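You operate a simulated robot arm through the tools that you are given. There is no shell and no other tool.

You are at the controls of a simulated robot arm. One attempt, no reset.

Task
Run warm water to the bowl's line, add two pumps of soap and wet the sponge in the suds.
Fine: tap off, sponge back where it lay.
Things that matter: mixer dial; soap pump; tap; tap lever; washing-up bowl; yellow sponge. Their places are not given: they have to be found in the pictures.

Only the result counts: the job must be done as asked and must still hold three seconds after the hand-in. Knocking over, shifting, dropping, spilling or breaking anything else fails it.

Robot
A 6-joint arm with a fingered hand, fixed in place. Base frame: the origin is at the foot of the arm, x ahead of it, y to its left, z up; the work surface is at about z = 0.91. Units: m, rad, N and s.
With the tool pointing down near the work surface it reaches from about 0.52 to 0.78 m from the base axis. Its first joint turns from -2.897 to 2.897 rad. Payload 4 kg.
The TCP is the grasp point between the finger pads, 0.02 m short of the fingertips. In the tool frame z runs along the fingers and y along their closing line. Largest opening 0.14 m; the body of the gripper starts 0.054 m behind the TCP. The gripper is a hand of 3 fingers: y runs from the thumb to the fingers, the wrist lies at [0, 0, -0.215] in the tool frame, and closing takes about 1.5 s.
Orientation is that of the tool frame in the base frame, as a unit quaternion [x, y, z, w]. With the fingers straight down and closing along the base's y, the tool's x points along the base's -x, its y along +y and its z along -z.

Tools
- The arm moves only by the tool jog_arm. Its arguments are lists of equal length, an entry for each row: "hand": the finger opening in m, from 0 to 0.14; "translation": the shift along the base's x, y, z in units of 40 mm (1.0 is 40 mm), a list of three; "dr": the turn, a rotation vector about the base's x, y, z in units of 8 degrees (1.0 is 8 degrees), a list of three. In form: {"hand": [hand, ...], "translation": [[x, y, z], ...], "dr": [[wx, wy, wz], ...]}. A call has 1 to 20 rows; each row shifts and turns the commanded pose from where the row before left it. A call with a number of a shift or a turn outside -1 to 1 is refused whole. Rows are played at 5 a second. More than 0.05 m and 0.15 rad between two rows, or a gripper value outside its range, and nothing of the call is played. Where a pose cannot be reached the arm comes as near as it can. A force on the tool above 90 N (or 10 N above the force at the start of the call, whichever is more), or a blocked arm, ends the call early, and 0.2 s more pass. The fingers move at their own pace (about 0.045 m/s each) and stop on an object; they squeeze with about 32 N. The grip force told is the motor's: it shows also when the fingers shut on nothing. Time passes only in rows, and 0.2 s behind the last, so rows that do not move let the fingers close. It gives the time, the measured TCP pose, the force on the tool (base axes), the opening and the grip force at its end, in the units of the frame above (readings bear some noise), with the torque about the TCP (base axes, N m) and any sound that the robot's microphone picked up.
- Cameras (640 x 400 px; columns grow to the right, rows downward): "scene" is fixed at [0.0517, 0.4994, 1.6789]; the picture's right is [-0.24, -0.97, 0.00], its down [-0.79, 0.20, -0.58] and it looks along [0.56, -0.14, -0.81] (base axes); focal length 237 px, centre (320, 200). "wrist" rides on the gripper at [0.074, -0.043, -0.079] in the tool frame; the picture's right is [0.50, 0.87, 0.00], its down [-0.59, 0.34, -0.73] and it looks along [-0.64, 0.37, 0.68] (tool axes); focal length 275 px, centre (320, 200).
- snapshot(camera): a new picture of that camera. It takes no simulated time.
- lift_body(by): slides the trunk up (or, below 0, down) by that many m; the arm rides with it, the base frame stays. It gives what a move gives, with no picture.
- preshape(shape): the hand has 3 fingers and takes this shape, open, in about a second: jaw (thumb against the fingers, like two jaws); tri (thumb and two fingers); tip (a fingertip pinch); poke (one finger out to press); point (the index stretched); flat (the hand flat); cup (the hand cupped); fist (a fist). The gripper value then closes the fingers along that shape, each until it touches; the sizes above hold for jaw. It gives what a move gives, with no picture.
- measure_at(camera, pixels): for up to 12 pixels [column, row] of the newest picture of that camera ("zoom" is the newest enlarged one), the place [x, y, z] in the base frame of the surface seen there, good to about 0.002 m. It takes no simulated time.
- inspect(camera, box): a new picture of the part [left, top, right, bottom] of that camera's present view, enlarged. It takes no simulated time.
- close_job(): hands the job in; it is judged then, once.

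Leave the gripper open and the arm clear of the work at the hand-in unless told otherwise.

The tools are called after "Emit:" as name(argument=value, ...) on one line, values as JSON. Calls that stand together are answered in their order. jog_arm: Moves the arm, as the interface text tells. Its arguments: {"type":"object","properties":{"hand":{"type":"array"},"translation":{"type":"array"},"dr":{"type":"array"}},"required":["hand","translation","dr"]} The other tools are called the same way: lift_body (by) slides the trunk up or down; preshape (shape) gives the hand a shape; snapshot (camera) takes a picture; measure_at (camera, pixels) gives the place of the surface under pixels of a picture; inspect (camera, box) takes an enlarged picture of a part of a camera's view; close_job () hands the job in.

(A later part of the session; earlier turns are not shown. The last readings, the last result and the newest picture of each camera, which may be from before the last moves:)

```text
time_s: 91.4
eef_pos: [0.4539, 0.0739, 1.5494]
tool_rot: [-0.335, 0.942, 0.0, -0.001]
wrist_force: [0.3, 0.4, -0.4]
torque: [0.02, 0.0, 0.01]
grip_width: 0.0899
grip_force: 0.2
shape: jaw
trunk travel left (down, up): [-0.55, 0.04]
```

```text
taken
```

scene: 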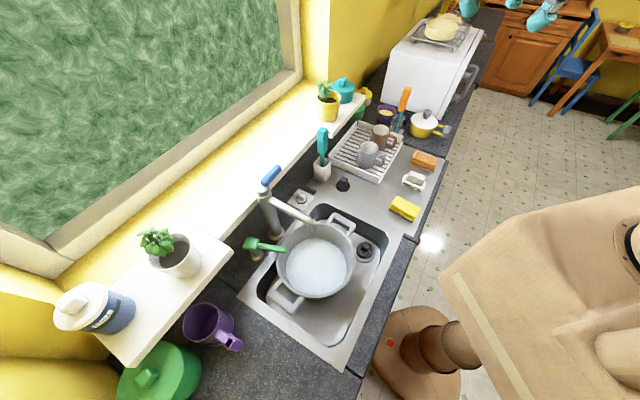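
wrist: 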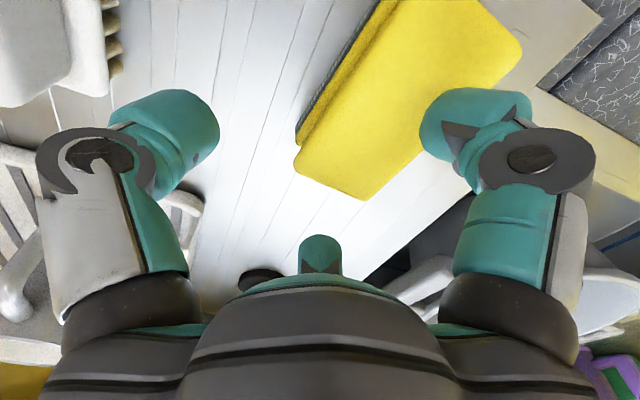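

Before lowering, I'll measure the trunk's shoulder box and the counter's front edge so it doesn't hit the counter.

Emit:
measure_at(camera="scene", pixels=[[445, 275], [500, 245], [560, 260], [520, 330], [480, 330], [600, 220], [400, 350], [440, 345], [465, 345], [400, 260], [385, 300], [360, 380]])

```text
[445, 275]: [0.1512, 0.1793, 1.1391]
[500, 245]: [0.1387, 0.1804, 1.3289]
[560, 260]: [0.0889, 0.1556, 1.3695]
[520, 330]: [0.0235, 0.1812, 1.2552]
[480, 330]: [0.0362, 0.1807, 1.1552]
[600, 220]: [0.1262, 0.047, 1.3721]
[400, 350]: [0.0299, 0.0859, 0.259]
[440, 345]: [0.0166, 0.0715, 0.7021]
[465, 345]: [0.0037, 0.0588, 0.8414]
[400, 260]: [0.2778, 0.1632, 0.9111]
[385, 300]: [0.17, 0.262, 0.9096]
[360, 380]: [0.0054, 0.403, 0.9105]
```

The trunk box corner is about 5 cm inside the counter's front edge, so lowering is clear. I'll lower by 0.25 m first (back to the starting height) and look.

Emit:
lift_body(by=-0.25)

Emit:
snapshot(camera="scene")

Emit:
measure_at(camera="scene", pixels=[[600, 290], [615, 250], [570, 300], [550, 270], [630, 330], [500, 350], [620, 180], [590, 340], [560, 370], [635, 380], [480, 290], [520, 260]])

```text
time_s: 94.0
eef_pos: [0.4529, 0.0753, 1.2983]
tool_rot: [-0.335, 0.942, 0.0, 0.0]
wrist_force: [-0.3, -0.2, 0.1]
torque: [0.01, -0.01, 0.01]
grip_width: 0.0901
grip_force: 0.1
shape: jaw
trunk travel left (down, up): [-0.3, 0.29]
```

```text
taken
```

scene: 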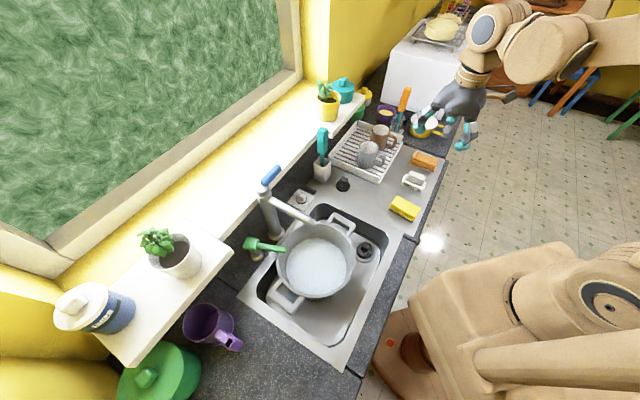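

```text
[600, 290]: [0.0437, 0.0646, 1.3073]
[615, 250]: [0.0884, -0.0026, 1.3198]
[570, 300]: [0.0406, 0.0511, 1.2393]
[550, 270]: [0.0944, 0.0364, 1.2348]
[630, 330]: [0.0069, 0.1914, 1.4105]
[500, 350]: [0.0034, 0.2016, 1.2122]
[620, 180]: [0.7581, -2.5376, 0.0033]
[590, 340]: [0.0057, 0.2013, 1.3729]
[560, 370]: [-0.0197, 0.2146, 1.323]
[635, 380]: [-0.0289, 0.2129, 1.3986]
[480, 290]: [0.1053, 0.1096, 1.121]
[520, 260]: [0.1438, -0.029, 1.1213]
```

All the lower parts stay inside the counter's front edge. I'll lower the trunk another 0.20 m, bringing the hand to about z 1.10.

Emit:
lift_body(by=-0.2)

Emit:
snapshot(camera="scene")

Emit:
snapshot(camera="wrist")

```text
time_s: 96.1
eef_pos: [0.4514, 0.0745, 1.099]
tool_rot: [-0.334, 0.943, 0.0, -0.001]
wrist_force: [-0.5, 0.2, 0.0]
torque: [0.0, -0.02, -0.06]
grip_width: 0.0901
grip_force: 0.1
shape: jaw
trunk travel left (down, up): [-0.1, 0.49]
```

```text
taken
```

scene: 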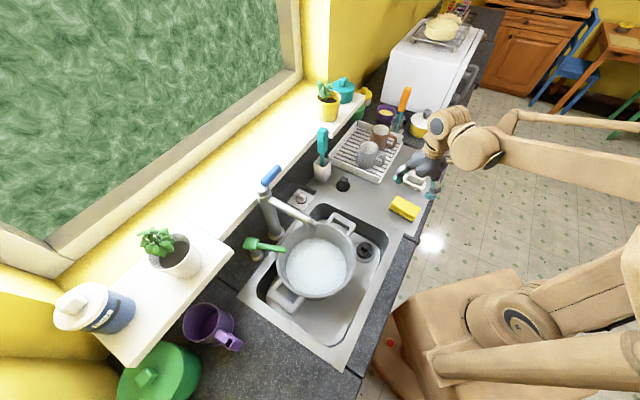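

```text
taken
```

wrist: 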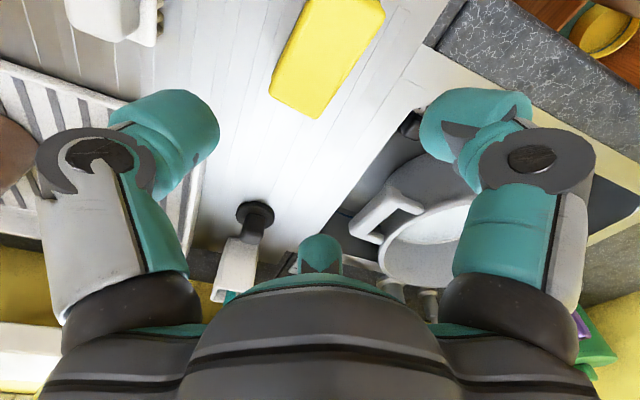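

The hand is at (0.451, 0.075, 1.099) above the sponge. Now I'll descend to TCP z≈0.95 around it.

Emit:
jog_arm(hand=[0.09, 0.09, 0.09, 0.09, 0.09], translation=[[-0.02, -0.02, -0.95], [0, 0, -0.95], [0, 0, -0.95], [0, 0, -0.85], [0, 0, 0]], dr=[[0, 0, 0], [0, 0, 0], [0, 0, 0], [0, 0, 0], [0, 0, 0]])

Emit:
snapshot(camera="wrist")

Emit:
inspect(camera="scene", box=[360, 140, 480, 240])

```text
time_s: 97.3
eef_pos: [0.4446, 0.072, 0.9563]
tool_rot: [-0.334, 0.942, -0.001, -0.002]
wrist_force: [-14.5, -1.6, 82.0]
torque: [-0.73, 3.93, 0.17]
grip_width: 0.0896
grip_force: 0.1
shape: jaw
trunk travel left (down, up): [-0.1, 0.49]
stopped in row 5: the force on the tool passed its limit at 94 N (the readings are from after the stop); the commanded pose is now the measured one
```

```text
taken
```

wrist: 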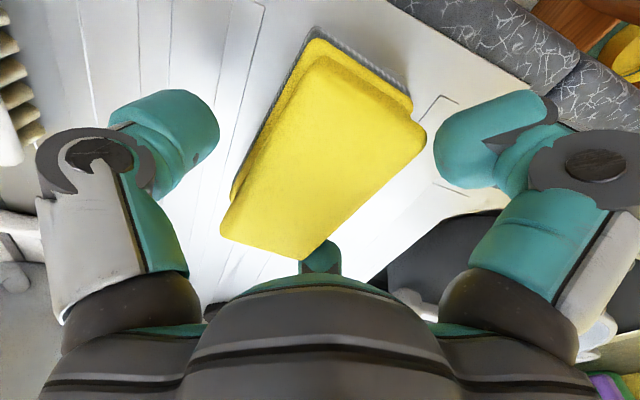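

```text
4.00 times, centred on (420, 190) of scene
```

zoom: 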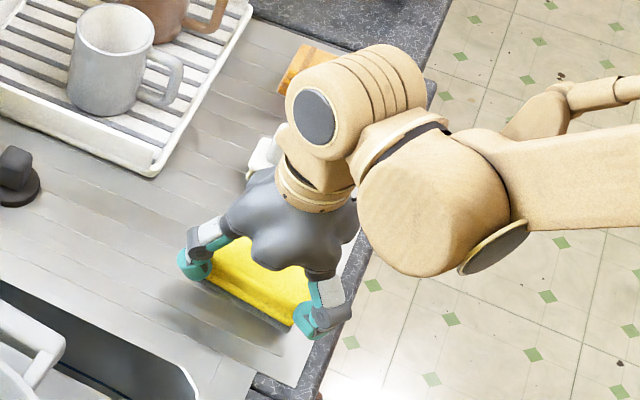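

The call stopped at 94 N: something met resistance near (0.40, 0.063), at the sponge's near corner, and one finger looks displaced. I'll measure finger and sponge surfaces before moving.

Emit:
measure_at(camera="wrist", pixels=[[440, 140], [455, 170], [500, 120], [540, 100], [600, 165], [520, 220], [420, 140], [315, 65], [225, 225], [305, 255], [400, 90], [170, 120]])

Emit:
inspect(camera="wrist", box=[380, 40, 640, 240])

Emit:
inspect(camera="scene", box=[395, 180, 465, 235])

```text
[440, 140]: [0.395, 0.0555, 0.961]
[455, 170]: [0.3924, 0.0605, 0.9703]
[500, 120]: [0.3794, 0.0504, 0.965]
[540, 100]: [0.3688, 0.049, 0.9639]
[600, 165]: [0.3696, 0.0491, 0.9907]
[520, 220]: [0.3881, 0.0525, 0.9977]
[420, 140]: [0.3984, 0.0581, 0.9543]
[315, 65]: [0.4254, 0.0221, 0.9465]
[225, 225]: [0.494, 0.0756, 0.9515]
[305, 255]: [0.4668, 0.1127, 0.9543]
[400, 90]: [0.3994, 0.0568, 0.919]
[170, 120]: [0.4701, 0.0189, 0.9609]
```

```text
2.00 times, centred on (510, 140) of wrist
```

zoom: 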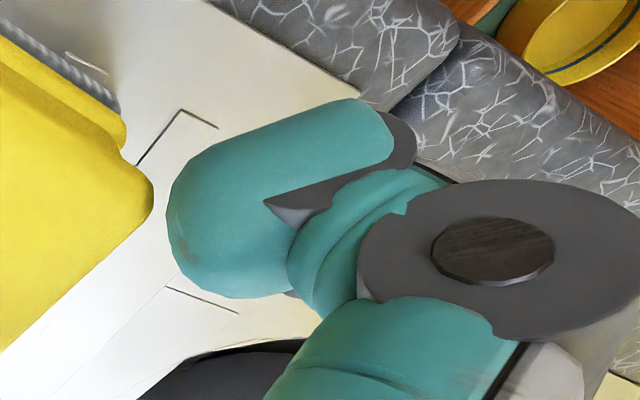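

```text
7.27 times, centred on (430, 208) of scene
```

zoom: 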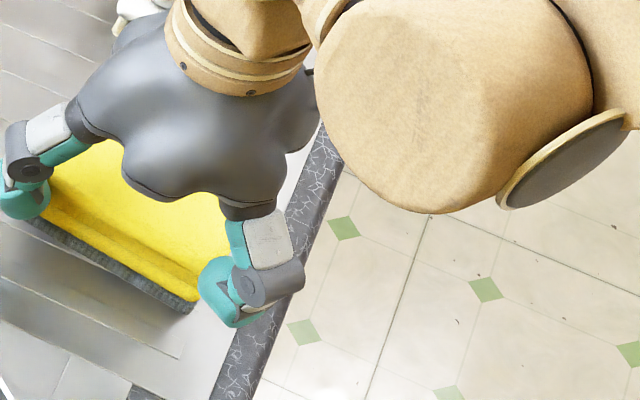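

The fingers are splayed outward, and one finger came down on the sponge's corner. I'll lift up, check whether the sponge moved, and measure the open finger positions properly.

Emit:
jog_arm(hand=[0.09, 0.09, 0.09], translation=[[0, 0, 0.6], [0, 0, 0.9], [0, 0, 0.9]], dr=[[0, 0, 0], [0, 0, 0], [0, 0, 0]])

Emit:
inspect(camera="scene", box=[370, 180, 450, 240])

Emit:
measure_at(camera="zoom", pixels=[[237, 110], [197, 160], [388, 190], [352, 248], [290, 180], [182, 193], [335, 285], [333, 290]])

Emit:
snapshot(camera="wrist")

```text
time_s: 98.1
eef_pos: [0.4505, 0.0748, 1.0487]
tool_rot: [-0.334, 0.943, 0.001, -0.003]
wrist_force: [0.4, -0.8, 1.0]
torque: [0.01, 0.02, -0.02]
grip_width: 0.0902
grip_force: 0.0
shape: jaw
trunk travel left (down, up): [-0.1, 0.49]
```

```text
6.67 times, centred on (410, 210) of scene
```

zoom: 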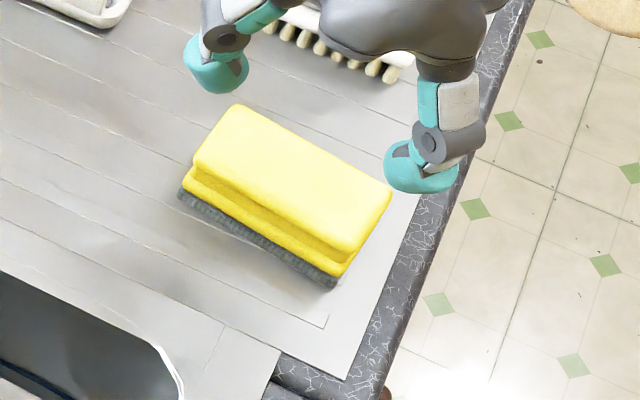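

```text
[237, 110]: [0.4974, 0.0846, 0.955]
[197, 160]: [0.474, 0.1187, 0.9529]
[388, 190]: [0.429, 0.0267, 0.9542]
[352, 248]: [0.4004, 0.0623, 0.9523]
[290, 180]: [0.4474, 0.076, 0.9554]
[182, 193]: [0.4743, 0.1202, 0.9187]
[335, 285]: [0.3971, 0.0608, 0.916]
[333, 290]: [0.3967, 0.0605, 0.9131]
```

```text
taken
```

wrist: 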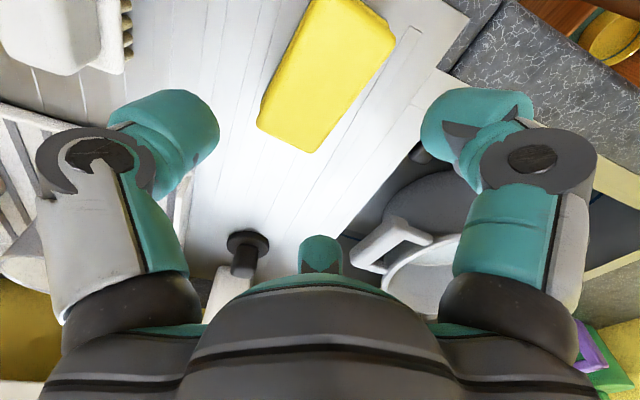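

The sponge hasn't moved. Now I'll measure the undisturbed finger positions at 9 cm opening.

Emit:
measure_at(camera="wrist", pixels=[[425, 125], [435, 150], [470, 100], [525, 105], [540, 160], [515, 220], [320, 245], [320, 260], [215, 125], [170, 105], [120, 130], [85, 160]])

Emit:
measure_at(camera="zoom", pixels=[[420, 185], [390, 160], [455, 180], [445, 140], [215, 80], [190, 60], [240, 70], [220, 35], [450, 100]])

```text
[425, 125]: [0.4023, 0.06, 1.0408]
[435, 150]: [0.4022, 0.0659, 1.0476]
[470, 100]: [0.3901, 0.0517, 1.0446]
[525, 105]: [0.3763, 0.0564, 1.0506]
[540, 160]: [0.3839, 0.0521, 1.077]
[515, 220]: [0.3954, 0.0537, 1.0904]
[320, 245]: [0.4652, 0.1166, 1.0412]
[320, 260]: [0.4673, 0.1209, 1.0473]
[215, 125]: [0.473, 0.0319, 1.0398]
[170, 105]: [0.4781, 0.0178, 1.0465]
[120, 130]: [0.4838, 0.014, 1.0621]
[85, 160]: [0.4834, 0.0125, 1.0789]
```

```text
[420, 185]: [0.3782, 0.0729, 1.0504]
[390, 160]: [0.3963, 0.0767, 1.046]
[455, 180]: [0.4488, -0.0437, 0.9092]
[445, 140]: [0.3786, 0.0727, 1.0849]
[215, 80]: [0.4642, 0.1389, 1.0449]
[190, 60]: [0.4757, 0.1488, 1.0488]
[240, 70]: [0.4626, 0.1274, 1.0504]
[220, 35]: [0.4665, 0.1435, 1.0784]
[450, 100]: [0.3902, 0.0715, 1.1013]
```

The three fingers work like a chuck: thumb at -y, the other two at ±30° from x. The best grip has the hand opened fully, with the TCP offset about 7.5 mm toward the finger side of the sponge. I'll check the soap dish clearance for the thumb.

Emit:
jog_arm(hand=[0.14, 0.14, 0.14, 0.14, 0.14], translation=[[-0.13, 0.11, 0], [0, 0, 0], [0, 0, 0], [0, 0, 0], [0, 0, 0]], dr=[[0, 0, 0], [0, 0, 0], [0, 0, 0], [0, 0, 0], [0, 0, 0]])

Emit:
snapshot(camera="wrist")

Emit:
inspect(camera="scene", box=[370, 160, 450, 220])

Emit:
measure_at(camera="wrist", pixels=[[495, 110], [505, 95], [560, 70], [600, 100], [320, 265], [145, 110], [130, 80], [90, 70], [60, 100], [120, 50], [110, 70], [60, 60]])

```text
time_s: 99.3
eef_pos: [0.4458, 0.0787, 1.0485]
tool_rot: [-0.334, 0.942, 0.001, -0.003]
wrist_force: [-0.3, 0.5, 0.5]
torque: [0.0, -0.01, -0.01]
grip_width: 0.1398
grip_force: 0.1
shape: jaw
trunk travel left (down, up): [-0.1, 0.49]
```

```text
taken
```

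wrist: 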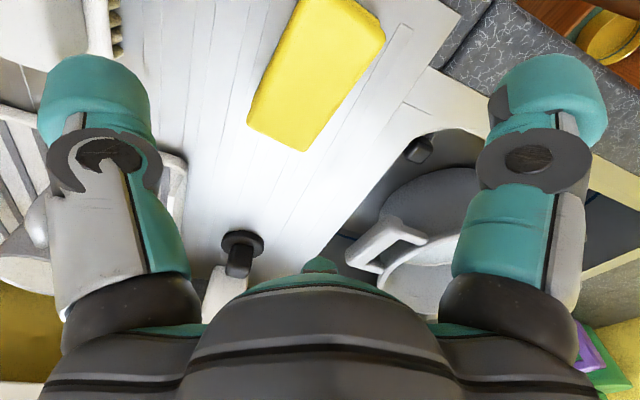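

```text
6.67 times, centred on (410, 190) of scene
```

zoom: 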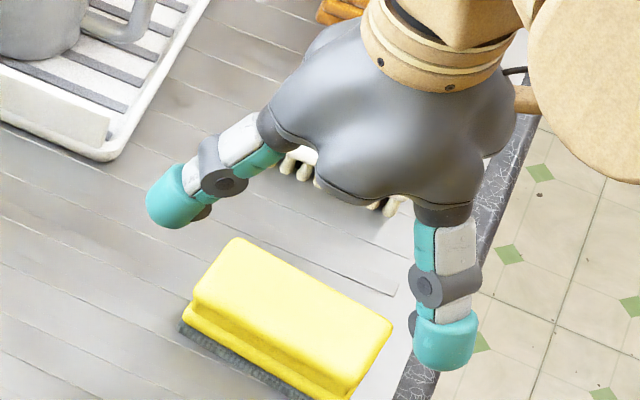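

```text
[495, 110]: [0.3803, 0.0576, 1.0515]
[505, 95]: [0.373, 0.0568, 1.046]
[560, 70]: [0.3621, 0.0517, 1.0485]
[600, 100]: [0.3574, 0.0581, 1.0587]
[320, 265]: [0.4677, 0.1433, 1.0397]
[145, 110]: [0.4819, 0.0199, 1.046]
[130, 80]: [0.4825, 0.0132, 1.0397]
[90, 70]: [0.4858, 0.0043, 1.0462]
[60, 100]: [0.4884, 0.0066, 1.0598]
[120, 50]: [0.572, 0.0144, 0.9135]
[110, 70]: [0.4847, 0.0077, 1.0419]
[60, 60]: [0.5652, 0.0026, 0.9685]
```

Thumb and fingers now clear the sponge and the dish. I'll descend to TCP z≈0.95.

Emit:
jog_arm(hand=[0.14, 0.14, 0.14, 0.14], translation=[[0, 0, -0.85], [0, 0, -0.85], [0, 0, -0.7], [0, 0, 0]], dr=[[0, 0, 0], [0, 0, 0], [0, 0, 0], [0, 0, 0]])

Emit:
snapshot(camera="wrist")

Emit:
inspect(camera="scene", box=[370, 170, 450, 240])

```text
time_s: 100.3
eef_pos: [0.4444, 0.0784, 0.952]
tool_rot: [-0.334, 0.943, 0.001, -0.003]
wrist_force: [-0.4, -0.6, -0.4]
torque: [-0.02, 0.02, 0.04]
grip_width: 0.1399
grip_force: 0.0
shape: jaw
trunk travel left (down, up): [-0.1, 0.49]
```

```text
taken
```

wrist: 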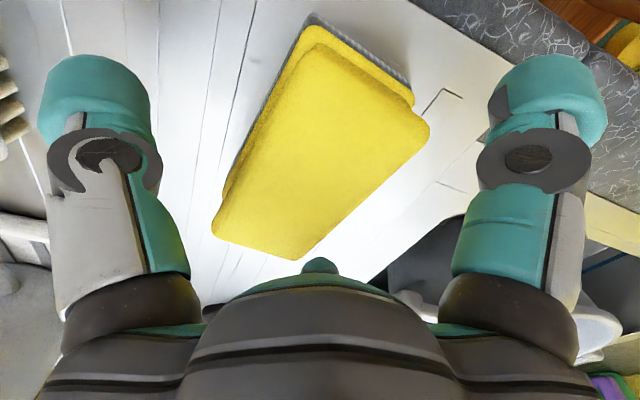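

```text
5.71 times, centred on (410, 205) of scene
```

zoom: 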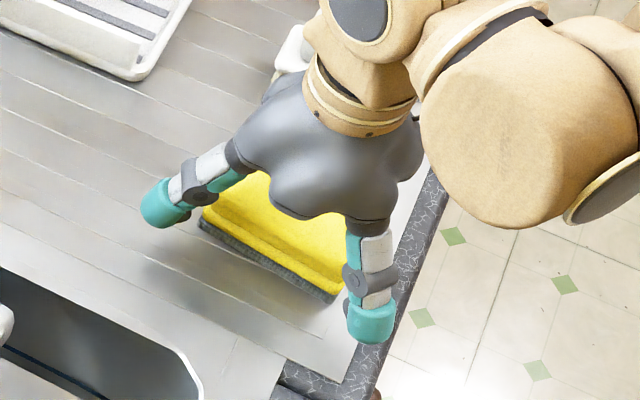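

Clear, with no contact. I'll lower a few millimetres more and close on the sponge.

Emit:
jog_arm(hand=[0.14, 0.03, 0.03, 0.03, 0.03, 0.03, 0.03, 0.03, 0.03, 0.03, 0.03], translation=[[0, 0, -0.1], [0, 0, 0], [0, 0, 0], [0, 0, 0], [0, 0, 0], [0, 0, 0], [0, 0, 0], [0, 0, 0], [0, 0, 0], [0, 0, 0], [0, 0, 0]], dr=[[0, 0, 0], [0, 0, 0], [0, 0, 0], [0, 0, 0], [0, 0, 0], [0, 0, 0], [0, 0, 0], [0, 0, 0], [0, 0, 0], [0, 0, 0], [0, 0, 0]])

Emit:
snapshot(camera="wrist")

Emit:
inspect(camera="scene", box=[370, 170, 450, 240])

```text
time_s: 102.7
eef_pos: [0.4449, 0.0781, 0.9486]
tool_rot: [-0.334, 0.943, 0.001, -0.003]
wrist_force: [0.1, 0.0, -0.7]
torque: [0.0, 0.02, 0.01]
grip_width: 0.0649
grip_force: 31.9
shape: jaw
trunk travel left (down, up): [-0.1, 0.49]
```

```text
taken
```

wrist: 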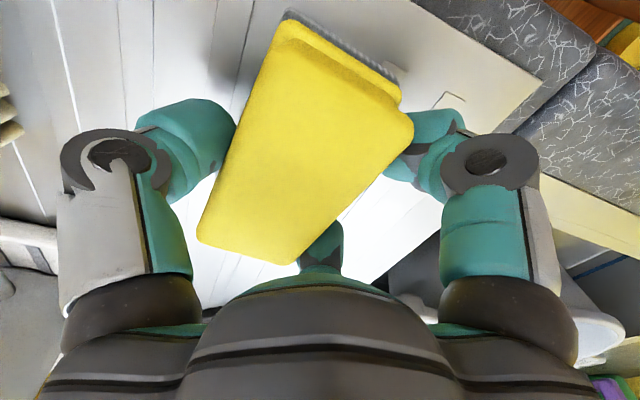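

```text
5.71 times, centred on (410, 205) of scene
```

zoom: 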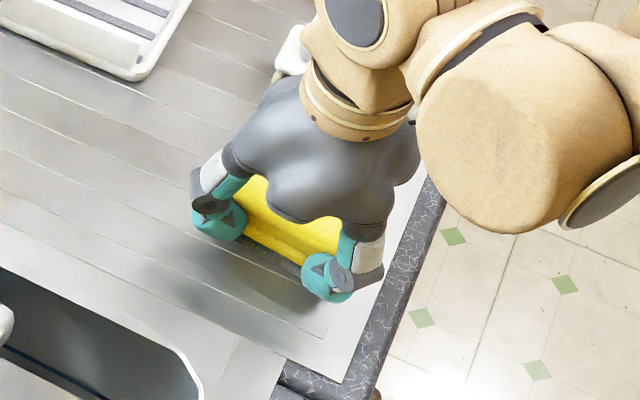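

The sponge is gripped (width 0.065, full grip force) at TCP (0.4449, 0.0781, 0.9486). I'll lift it and check that it holds.

Emit:
jog_arm(hand=[0.03, 0.03, 0.03, 0.03], translation=[[0, 0, 0.3], [0, 0, 0.6], [0, 0, 0.8], [0, 0, 0.8]], dr=[[0, 0, 0], [0, 0, 0], [0, 0, 0], [0, 0, 0]])

Emit:
snapshot(camera="wrist")

Emit:
snapshot(camera="scene")

```text
time_s: 103.7
eef_pos: [0.4445, 0.0772, 1.0489]
tool_rot: [-0.334, 0.943, 0.001, -0.002]
wrist_force: [-0.5, -0.5, -0.4]
torque: [0.0, 0.0, 0.01]
grip_width: 0.0648
grip_force: 32.2
shape: jaw
trunk travel left (down, up): [-0.1, 0.49]
```

```text
taken
```

wrist: 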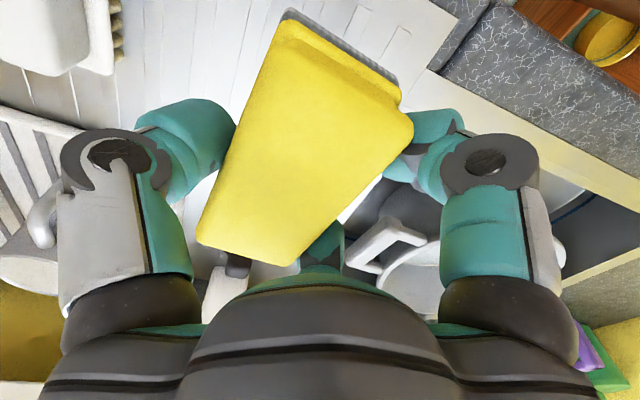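

```text
taken
```

scene: 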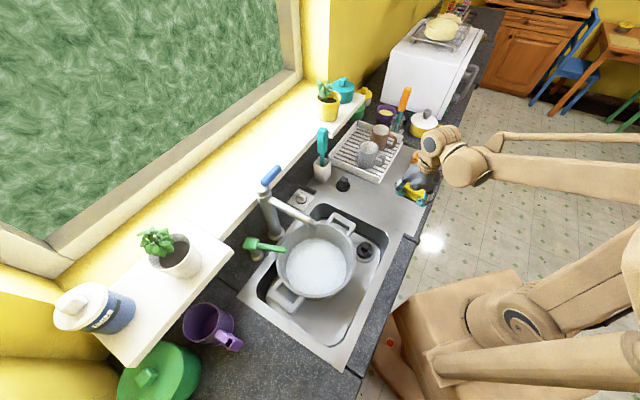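

The sponge is held and the trunk is low. The camera bracket and the tap spout restrict how the hand can enter the bowl. My plan is to turn the hand -109° so the camera points left, lean 15° toward front-right, and enter the bowl from its front-right side. First I'll move mid-way over the sink while turning.

Emit:
jog_arm(hand=[0.03, 0.03, 0.03, 0.03, 0.03, 0.03, 0.03, 0.03, 0.03, 0.03, 0.03, 0.03, 0.03, 0.03], translation=[[-0.08, 0.309, 0.091], [-0.08, 0.309, 0.091], [-0.08, 0.309, 0.091], [-0.08, 0.309, 0.091], [-0.08, 0.309, 0.091], [-0.08, 0.309, 0.091], [-0.08, 0.309, 0.091], [-0.08, 0.309, 0.091], [-0.08, 0.309, 0.091], [-0.08, 0.309, 0.091], [-0.08, 0.309, 0.091], [-0.08, 0.309, 0.091], [-0.08, 0.309, 0.091], [-0.08, 0.309, 0.091]], dr=[[0, 0, -0.973], [0, 0, -0.973], [0, 0, -0.973], [0, 0, -0.973], [0, 0, -0.973], [0, 0, -0.973], [0, 0, -0.973], [0, 0, -0.973], [0, 0, -0.973], [0, 0, -0.973], [0, 0, -0.973], [0, 0, -0.973], [0, 0, -0.973], [0, 0, -0.973]])

Emit:
snapshot(camera="scene")

Emit:
snapshot(camera="wrist")

```text
time_s: 106.7
eef_pos: [0.4022, 0.2514, 1.0979]
tool_rot: [0.574, 0.819, 0.003, -0.002]
wrist_force: [-0.4, 0.0, -0.3]
torque: [0.0, -0.03, 0.02]
grip_width: 0.0642
grip_force: 32.3
shape: jaw
trunk travel left (down, up): [-0.1, 0.49]
```

```text
taken
```

scene: 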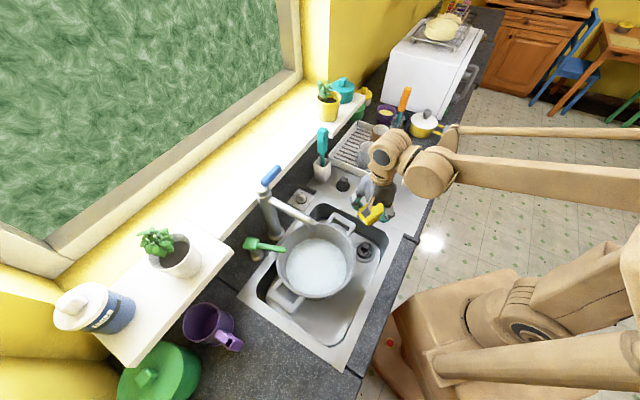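

```text
taken
```

wrist: 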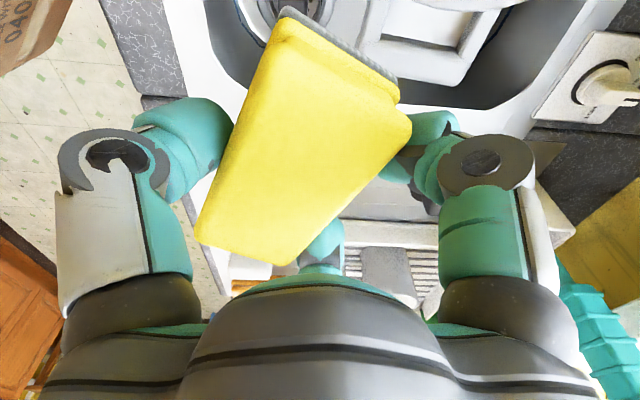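

The turn is done with the sponge still gripped. I'll measure the spout outlet, the bowl rim and the forearm heights before entering.

Emit:
inspect(camera="scene", box=[270, 200, 370, 310])

Emit:
measure_at(camera="zoom", pixels=[[275, 75], [295, 92], [285, 108], [300, 110], [170, 150], [150, 250], [240, 345], [350, 370], [440, 300], [460, 200], [400, 95], [330, 60]])

Emit:
measure_at(camera="scene", pixels=[[390, 150], [430, 170], [450, 180], [500, 180], [560, 190], [620, 200], [375, 212], [362, 205], [380, 195]])

```text
3.64 times, centred on (320, 255) of scene
```

zoom: 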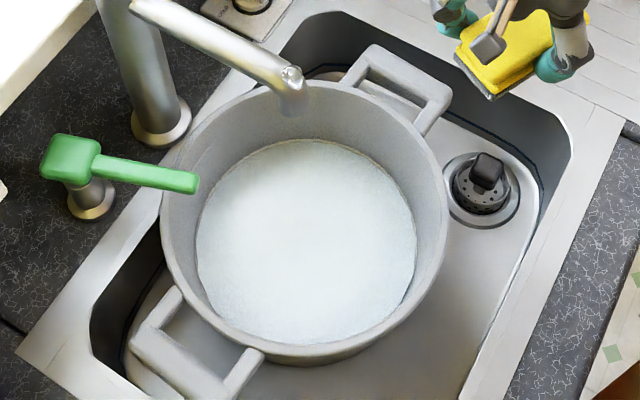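

```text
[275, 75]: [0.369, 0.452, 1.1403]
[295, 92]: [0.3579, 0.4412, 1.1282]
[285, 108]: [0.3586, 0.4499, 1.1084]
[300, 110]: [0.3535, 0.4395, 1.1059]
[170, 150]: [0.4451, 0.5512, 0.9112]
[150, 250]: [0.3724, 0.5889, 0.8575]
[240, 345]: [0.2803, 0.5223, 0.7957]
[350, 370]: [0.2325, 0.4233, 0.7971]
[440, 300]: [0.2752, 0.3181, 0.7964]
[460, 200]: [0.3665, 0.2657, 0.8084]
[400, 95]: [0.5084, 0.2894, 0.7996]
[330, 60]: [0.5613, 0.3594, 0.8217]
```

```text
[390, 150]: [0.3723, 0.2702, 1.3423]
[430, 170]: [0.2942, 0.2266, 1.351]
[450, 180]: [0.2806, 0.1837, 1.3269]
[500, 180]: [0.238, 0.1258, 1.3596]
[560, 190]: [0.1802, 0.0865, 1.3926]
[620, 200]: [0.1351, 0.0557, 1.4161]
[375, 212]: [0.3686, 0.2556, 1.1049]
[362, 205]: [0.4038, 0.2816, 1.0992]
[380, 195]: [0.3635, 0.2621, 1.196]
```

The spout outlet is at about (0.357, 0.443) with its lower end near z 1.10. I'll lean the hand 15° toward front-right and move to the entry point at about (0.346, 0.326, 1.00).

Emit:
jog_arm(hand=[0.03, 0.03, 0.03, 0.03, 0.03, 0.03, 0.03], translation=[[0, 0, 0], [0, 0, 0], [-0.35, 0.469, -0.6125], [-0.35, 0.469, -0.6125], [-0.35, 0.469, -0.6125], [-0.35, 0.469, -0.6125], [0, 0, 0]], dr=[[0.9235, 0.163, 0], [0.9235, 0.163, 0], [0, 0, 0], [0, 0, 0], [0, 0, 0], [0, 0, 0], [0, 0, 0]])

Emit:
snapshot(camera="scene")

Emit:
inspect(camera="scene", box=[260, 170, 420, 300])

Emit:
snapshot(camera="wrist")

```text
time_s: 108.3
eef_pos: [0.3437, 0.3289, 1.0007]
tool_rot: [0.568, 0.812, 0.096, -0.093]
wrist_force: [-0.4, 0.9, -0.1]
torque: [-0.01, 0.03, -0.01]
grip_width: 0.0642
grip_force: 31.7
shape: jaw
trunk travel left (down, up): [-0.1, 0.49]
```

```text
taken
```

scene: 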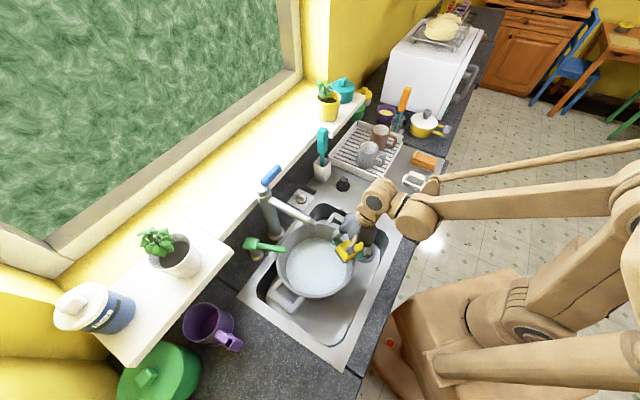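

```text
3.08 times, centred on (340, 235) of scene
```

zoom: 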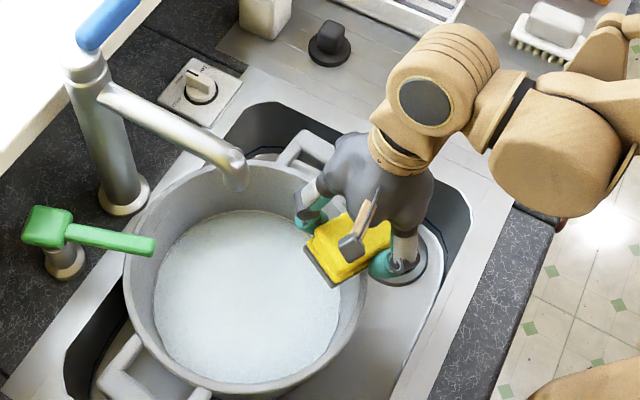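

```text
taken
```

wrist: 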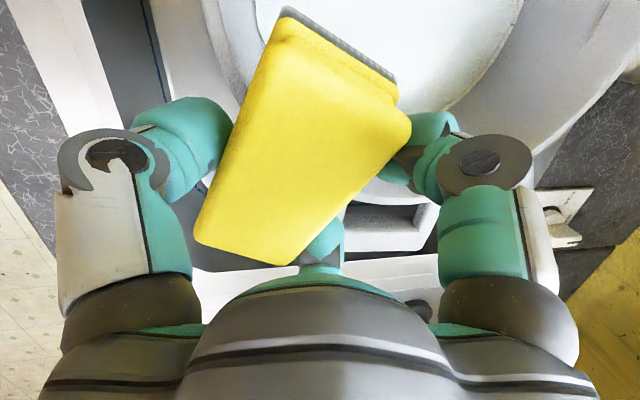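

The sponge end hangs over the front-right rim and all is clear. Next I'll move in over the water to about (0.336, 0.385, 0.985).

Emit:
jog_arm(hand=[0.03, 0.03, 0.03], translation=[[-0.0975, 0.706, -0.1], [-0.0975, 0.706, -0.29], [0, 0, 0]], dr=[[0, 0, 0], [0, 0, 0], [0, 0, 0]])

Emit:
inspect(camera="scene", box=[260, 170, 420, 300])

Emit:
snapshot(camera="wrist")

```text
time_s: 109.1
eef_pos: [0.3345, 0.382, 0.9863]
tool_rot: [0.568, 0.812, 0.095, -0.094]
wrist_force: [0.3, 0.3, -0.3]
torque: [0.04, 0.02, 0.0]
grip_width: 0.0646
grip_force: 31.6
shape: jaw
trunk travel left (down, up): [-0.1, 0.49]
```

```text
3.08 times, centred on (340, 235) of scene
```

zoom: 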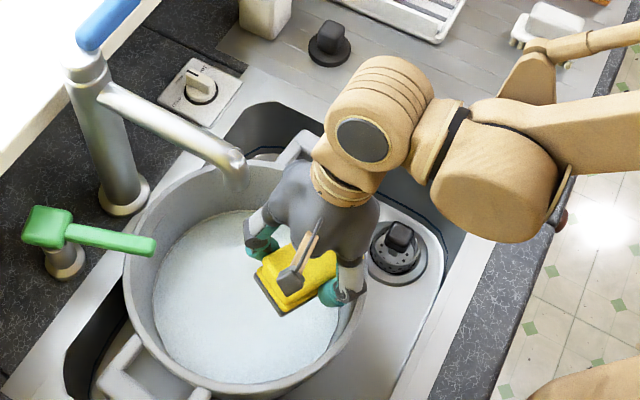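

```text
taken
```

wrist: 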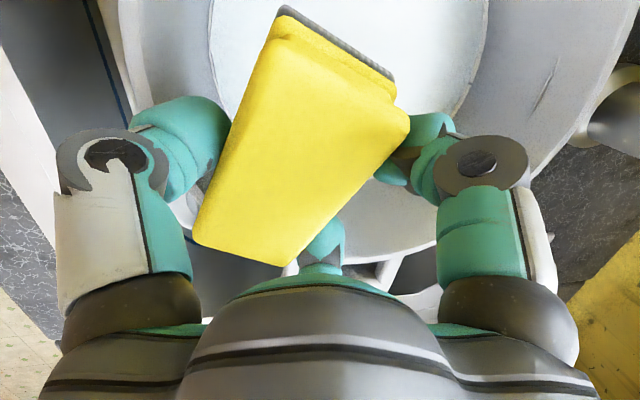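

The hand is inside the rim's outline, but the finger at (345,285) of the zoom looks close to the right rim. I'll measure it.

Emit:
measure_at(camera="zoom", pixels=[[345, 290], [330, 293], [357, 285], [340, 275], [350, 255], [262, 245], [250, 225], [355, 310], [365, 290], [340, 350], [275, 185], [300, 260]])

```text
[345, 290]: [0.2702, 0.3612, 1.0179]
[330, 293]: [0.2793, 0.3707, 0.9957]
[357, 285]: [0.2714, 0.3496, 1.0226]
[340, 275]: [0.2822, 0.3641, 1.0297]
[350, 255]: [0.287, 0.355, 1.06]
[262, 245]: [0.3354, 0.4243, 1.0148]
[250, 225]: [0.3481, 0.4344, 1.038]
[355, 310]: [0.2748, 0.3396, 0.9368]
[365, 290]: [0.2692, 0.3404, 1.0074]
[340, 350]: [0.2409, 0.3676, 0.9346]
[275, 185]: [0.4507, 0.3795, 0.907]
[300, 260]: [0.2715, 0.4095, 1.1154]
```

The thumb knuckle is right at rim radius here, so I must shift inward while descending. I'll follow a diagonal path: down to about (0.3355, 0.397, 0.941), then to (0.337, 0.42, 0.895).

Emit:
jog_arm(hand=[0.03, 0.03, 0.03, 0.03, 0.03], translation=[[0.0125, 0.1875, -0.566], [0.0125, 0.1875, -0.566], [0.019, 0.2875, -0.575], [0.019, 0.2875, -0.575], [0, 0, 0]], dr=[[0, 0, 0], [0, 0, 0], [0, 0, 0], [0, 0, 0], [0, 0, 0]])

Emit:
inspect(camera="scene", box=[260, 180, 380, 310])

Emit:
snapshot(camera="wrist")

```text
time_s: 110.3
eef_pos: [0.3373, 0.4215, 0.8939]
tool_rot: [0.568, 0.812, 0.096, -0.094]
wrist_force: [0.6, 0.3, -0.8]
torque: [0.0, -0.03, 0.0]
grip_width: 0.0645
grip_force: 32.1
shape: jaw
trunk travel left (down, up): [-0.1, 0.49]
```

```text
3.08 times, centred on (320, 245) of scene
```

zoom: 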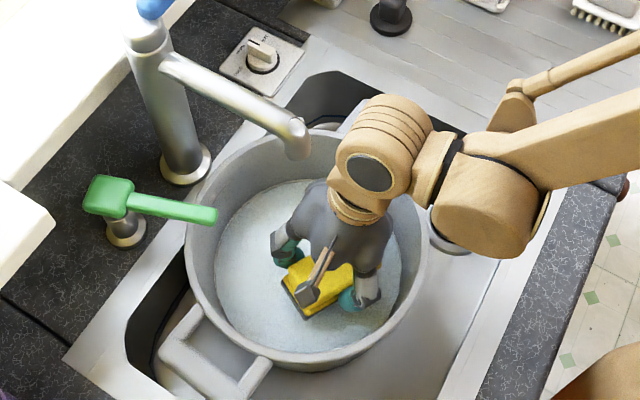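

```text
taken
```

wrist: 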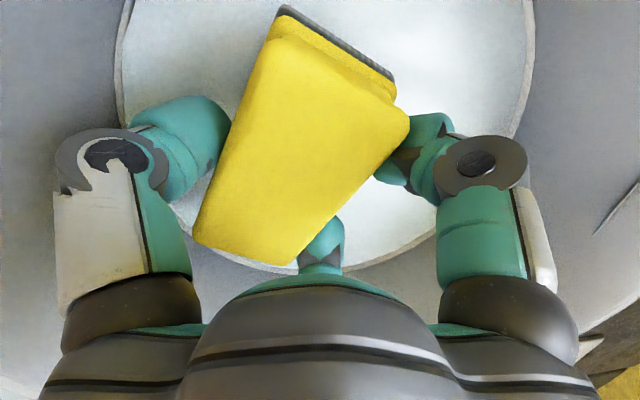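

The hand is inside the bowl with no contact. I'll lower the sponge into the suds to TCP z≈0.853, so most of it is under water, and hold for a second.

Emit:
jog_arm(hand=[0.03, 0.03, 0.03, 0.03, 0.03, 0.03, 0.03, 0.03], translation=[[0, 0, -0.35], [0, 0, -0.35], [0, 0, -0.32], [0, 0, 0], [0, 0, 0], [0, 0, 0], [0, 0, 0], [0, 0, 0]], dr=[[0, 0, 0], [0, 0, 0], [0, 0, 0], [0, 0, 0], [0, 0, 0], [0, 0, 0], [0, 0, 0], [0, 0, 0]])

Emit:
inspect(camera="scene", box=[260, 180, 380, 310])

Emit:
snapshot(camera="wrist")

```text
time_s: 112.1
eef_pos: [0.338, 0.4204, 0.8531]
tool_rot: [0.568, 0.812, 0.096, -0.094]
wrist_force: [2.0, 2.0, 6.1]
torque: [-0.19, 0.08, 0.03]
grip_width: 0.0644
grip_force: 32.1
shape: jaw
trunk travel left (down, up): [-0.1, 0.49]
```

```text
3.08 times, centred on (320, 245) of scene
```

zoom: 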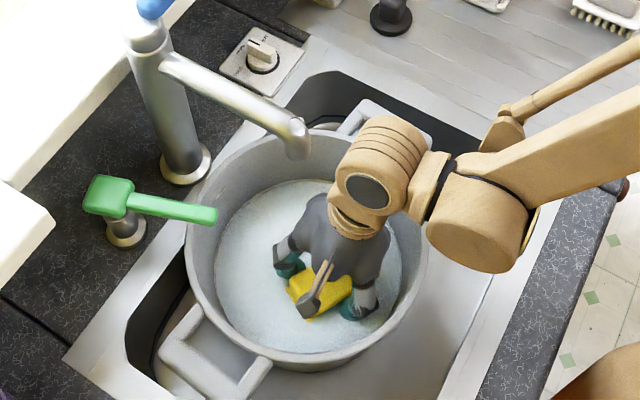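

```text
taken
```

wrist: 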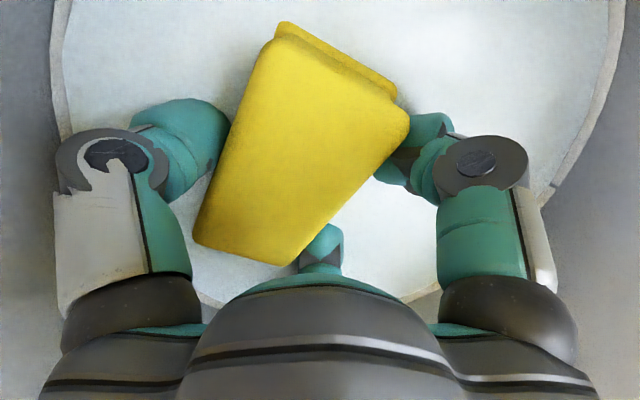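

A light 6 N shows, either buoyancy or the low edge touching the bottom, and the sponge looks darker. I'll hold two more seconds for it to soak.

Emit:
jog_arm(hand=[0.03, 0.03, 0.03, 0.03, 0.03, 0.03, 0.03, 0.03, 0.03, 0.03], translation=[[0, 0, 0], [0, 0, 0], [0, 0, 0], [0, 0, 0], [0, 0, 0], [0, 0, 0], [0, 0, 0], [0, 0, 0], [0, 0, 0], [0, 0, 0]], dr=[[0, 0, 0], [0, 0, 0], [0, 0, 0], [0, 0, 0], [0, 0, 0], [0, 0, 0], [0, 0, 0], [0, 0, 0], [0, 0, 0], [0, 0, 0]])

Emit:
inspect(camera="wrist", box=[180, 0, 440, 280])

Emit:
measure_at(camera="zoom", pixels=[[300, 200], [250, 120], [350, 150], [200, 290], [330, 60], [100, 60], [480, 60], [430, 110]])

```text
time_s: 114.3
eef_pos: [0.3388, 0.4211, 0.8532]
tool_rot: [0.568, 0.812, 0.095, -0.094]
wrist_force: [0.5, 2.3, 6.1]
torque: [-0.19, 0.05, 0.0]
grip_width: 0.0643
grip_force: 31.9
shape: jaw
trunk travel left (down, up): [-0.1, 0.49]
```

```text
1.43 times, centred on (310, 140) of wrist
```

zoom: 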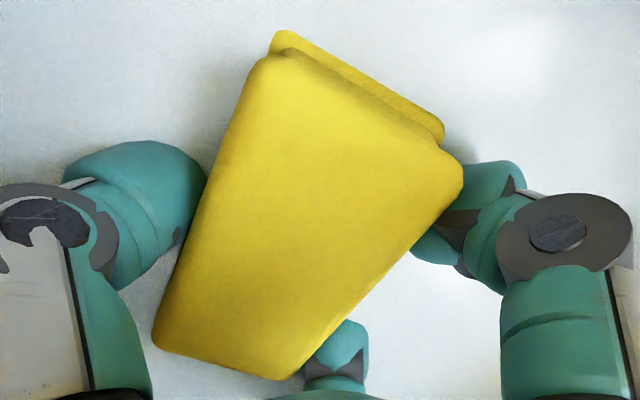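

```text
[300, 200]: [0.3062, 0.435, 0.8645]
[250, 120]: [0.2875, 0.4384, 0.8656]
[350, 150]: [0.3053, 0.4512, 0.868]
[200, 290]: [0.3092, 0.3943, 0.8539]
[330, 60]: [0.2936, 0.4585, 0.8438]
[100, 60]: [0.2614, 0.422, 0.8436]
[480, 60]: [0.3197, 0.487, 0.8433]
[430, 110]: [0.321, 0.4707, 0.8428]
```

The sponge's top is at z 0.854–0.868 with its lower half under the water (0.8435), and its colour has darkened. I'll lift it straight back along the entry path and let it drip over the bowl for a moment.

Emit:
jog_arm(hand=[0.03, 0.03, 0.03, 0.03, 0.03, 0.03, 0.03, 0.03, 0.03, 0.03], translation=[[0, 0, 0.5], [0, 0, 0.5], [0, 0, 0], [0, 0, 0], [0, 0, 0], [0, 0, 0], [0, 0, 0], [0, 0, 0], [0, 0, 0], [0, 0, 0]], dr=[[0, 0, 0], [0, 0, 0], [0, 0, 0], [0, 0, 0], [0, 0, 0], [0, 0, 0], [0, 0, 0], [0, 0, 0], [0, 0, 0], [0, 0, 0]])

Emit:
inspect(camera="wrist", box=[180, 0, 440, 280])

Emit:
inspect(camera="scene", box=[260, 180, 380, 310])

```text
time_s: 116.5
eef_pos: [0.3389, 0.4214, 0.8924]
tool_rot: [0.568, 0.812, 0.095, -0.093]
wrist_force: [0.0, -0.7, -0.5]
torque: [0.02, -0.03, 0.0]
grip_width: 0.0642
grip_force: 31.8
shape: jaw
trunk travel left (down, up): [-0.1, 0.49]
```

```text
1.43 times, centred on (310, 140) of wrist
```

zoom: 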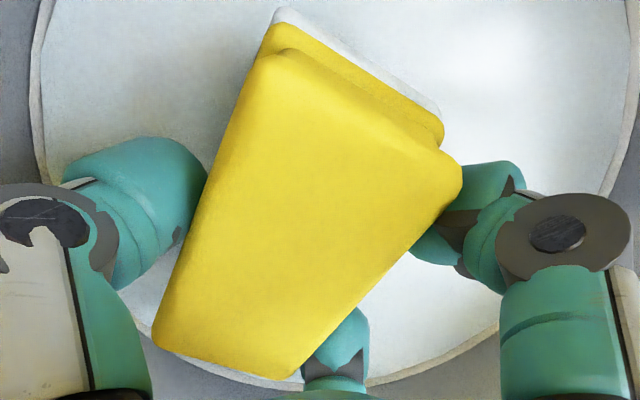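

```text
3.08 times, centred on (320, 245) of scene
```

zoom: 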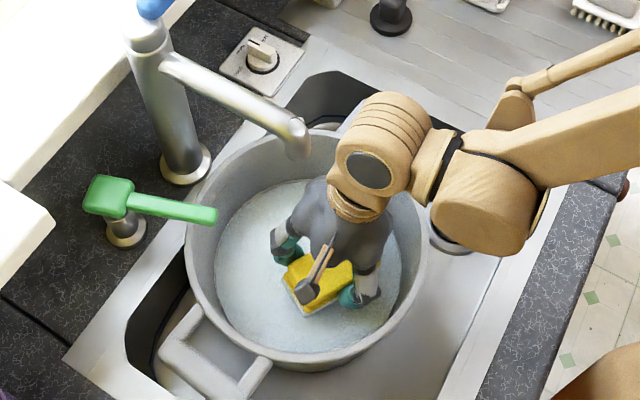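

The scourer side is now white with foam, so the sponge is wet with suds. I'll leave along the same path, out to the front-right and up.

Emit:
jog_arm(hand=[0.03, 0.03, 0.03, 0.03, 0.03, 0.03, 0.03, 0.03, 0.03], translation=[[-0.0425, -0.305, 0.6075], [-0.0425, -0.305, 0.6075], [-0.0125, -0.1875, 0.566], [-0.0125, -0.1875, 0.566], [0, 0, 0], [0, 0, 0], [0.115, -0.664, 0.18], [0.115, -0.664, 0.18], [0, 0, 0]], dr=[[0, 0, 0], [0, 0, 0], [0, 0, 0], [0, 0, 0], [0, 0, 0], [0, 0, 0], [0, 0, 0], [0, 0, 0], [0, 0, 0]])

Emit:
snapshot(camera="scene")

Emit:
snapshot(camera="wrist")

```text
time_s: 118.5
eef_pos: [0.3448, 0.3272, 1.0021]
tool_rot: [0.568, 0.812, 0.097, -0.094]
wrist_force: [-0.9, 0.1, 0.5]
torque: [0.01, 0.0, 0.0]
grip_width: 0.0642
grip_force: 32.3
shape: jaw
trunk travel left (down, up): [-0.1, 0.49]
```

```text
taken
```

scene: 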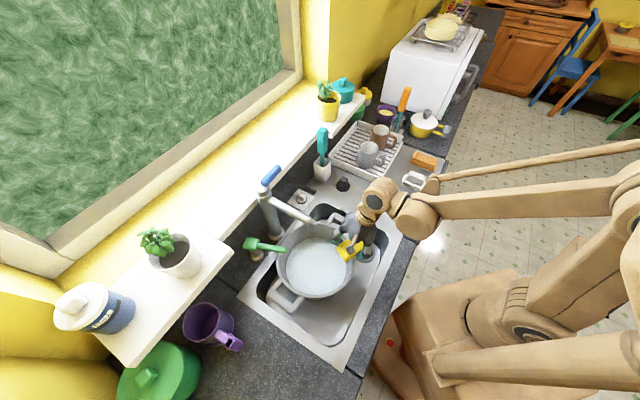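

```text
taken
```

wrist: 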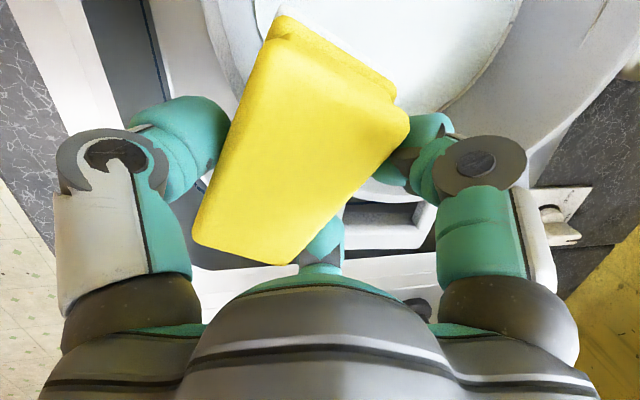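

Clear of the bowl. I'll go back to the mid point, undo the lean, then turn +109° while returning above the sponge's spot.

Emit:
jog_arm(hand=[0.03, 0.03, 0.03, 0.03, 0.03, 0.03], translation=[[0.359, -0.474, 0.599], [0.359, -0.474, 0.599], [0.359, -0.474, 0.599], [0.359, -0.474, 0.599], [0, 0, 0], [0, 0, 0]], dr=[[0, 0, 0], [0, 0, 0], [0, 0, 0], [0, 0, 0], [-0.9235, -0.163, 0], [-0.9235, -0.163, 0]])

Emit:
jog_arm(hand=[0.03, 0.03, 0.03, 0.03, 0.03, 0.03, 0.03, 0.03, 0.03, 0.03, 0.03, 0.03, 0.03, 0.03], translation=[[0.08, -0.309, -0.0], [0.08, -0.309, -0.0], [0.08, -0.309, -0.0], [0.08, -0.309, -0.0], [0.08, -0.309, -0.0], [0.08, -0.309, -0.0], [0.08, -0.309, -0.0], [0.08, -0.309, -0.0], [0.08, -0.309, -0.0], [0.08, -0.309, -0.0], [0.08, -0.309, -0.0], [0.08, -0.309, -0.0], [0.08, -0.309, -0.0], [0.08, -0.309, -0.0]], dr=[[0, 0, 0.973], [0, 0, 0.973], [0, 0, 0.973], [0, 0, 0.973], [0, 0, 0.973], [0, 0, 0.973], [0, 0, 0.973], [0, 0, 0.973], [0, 0, 0.973], [0, 0, 0.973], [0, 0, 0.973], [0, 0, 0.973], [0, 0, 0.973], [0, 0, 0.973]])

Emit:
snapshot(camera="wrist")

Emit:
snapshot(camera="scene")

```text
time_s: 119.9
eef_pos: [0.4018, 0.2521, 1.0988]
tool_rot: [0.573, 0.819, 0.002, 0.0]
wrist_force: [0.2, -0.5, -0.3]
torque: [0.04, -0.01, 0.02]
grip_width: 0.0646
grip_force: 32.0
shape: jaw
trunk travel left (down, up): [-0.1, 0.49]
```

```text
time_s: 122.9
eef_pos: [0.4459, 0.0781, 1.0958]
tool_rot: [-0.334, 0.943, 0.0, -0.004]
wrist_force: [-0.4, -0.4, 1.0]
torque: [0.01, 0.0, -0.02]
grip_width: 0.0644
grip_force: 32.5
shape: jaw
trunk travel left (down, up): [-0.1, 0.49]
```

```text
taken
```

wrist: 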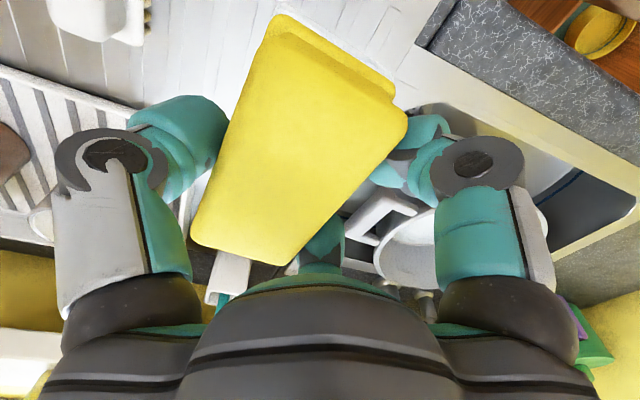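

```text
taken
```

scene: 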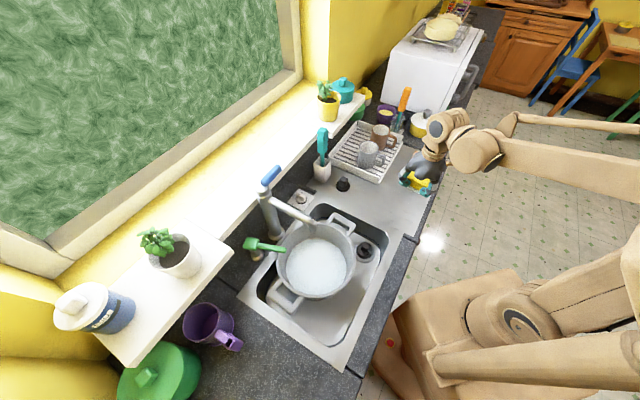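

The hand is back above the original spot at (0.446, 0.078). I'll lower the sponge gently to its original height.

Emit:
jog_arm(hand=[0.03, 0.03, 0.03, 0.03, 0.03, 0.03, 0.03], translation=[[-0.02, 0, -0.9], [0, 0, -0.9], [0, 0, -0.9], [0, 0, -0.45], [0, 0, -0.3], [0, 0, -0.18], [0, 0, 0]], dr=[[0, 0, 0], [0, 0, 0], [0, 0, 0], [0, 0, 0], [0, 0, 0], [0, 0, 0], [0, 0, 0]])

Emit:
inspect(camera="scene", box=[370, 170, 450, 240])

```text
time_s: 124.5
eef_pos: [0.4448, 0.0803, 0.9513]
tool_rot: [-0.334, 0.943, 0.002, -0.003]
wrist_force: [0.1, 0.6, -0.6]
torque: [0.01, 0.01, -0.01]
grip_width: 0.0643
grip_force: 32.6
shape: jaw
trunk travel left (down, up): [-0.1, 0.49]
```

```text
5.71 times, centred on (410, 205) of scene
```

zoom: 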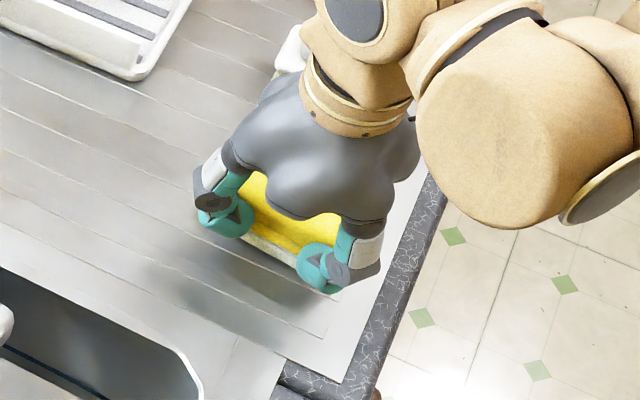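

There's no contact yet at z 0.951. I'll lower by about 3 mm more in small steps.

Emit:
jog_arm(hand=[0.03, 0.03, 0.03], translation=[[0, -0.02, -0.035], [0, 0, -0.03], [0, 0, 0]], dr=[[0, 0, 0], [0, 0, 0], [0, 0, 0]])

```text
time_s: 125.3
eef_pos: [0.4464, 0.0778, 0.9495]
tool_rot: [-0.335, 0.942, 0.001, -0.003]
wrist_force: [-0.1, -0.3, 3.2]
torque: [-0.2, 0.03, -0.02]
grip_width: 0.0644
grip_force: 32.2
shape: jaw
trunk travel left (down, up): [-0.1, 0.49]
```

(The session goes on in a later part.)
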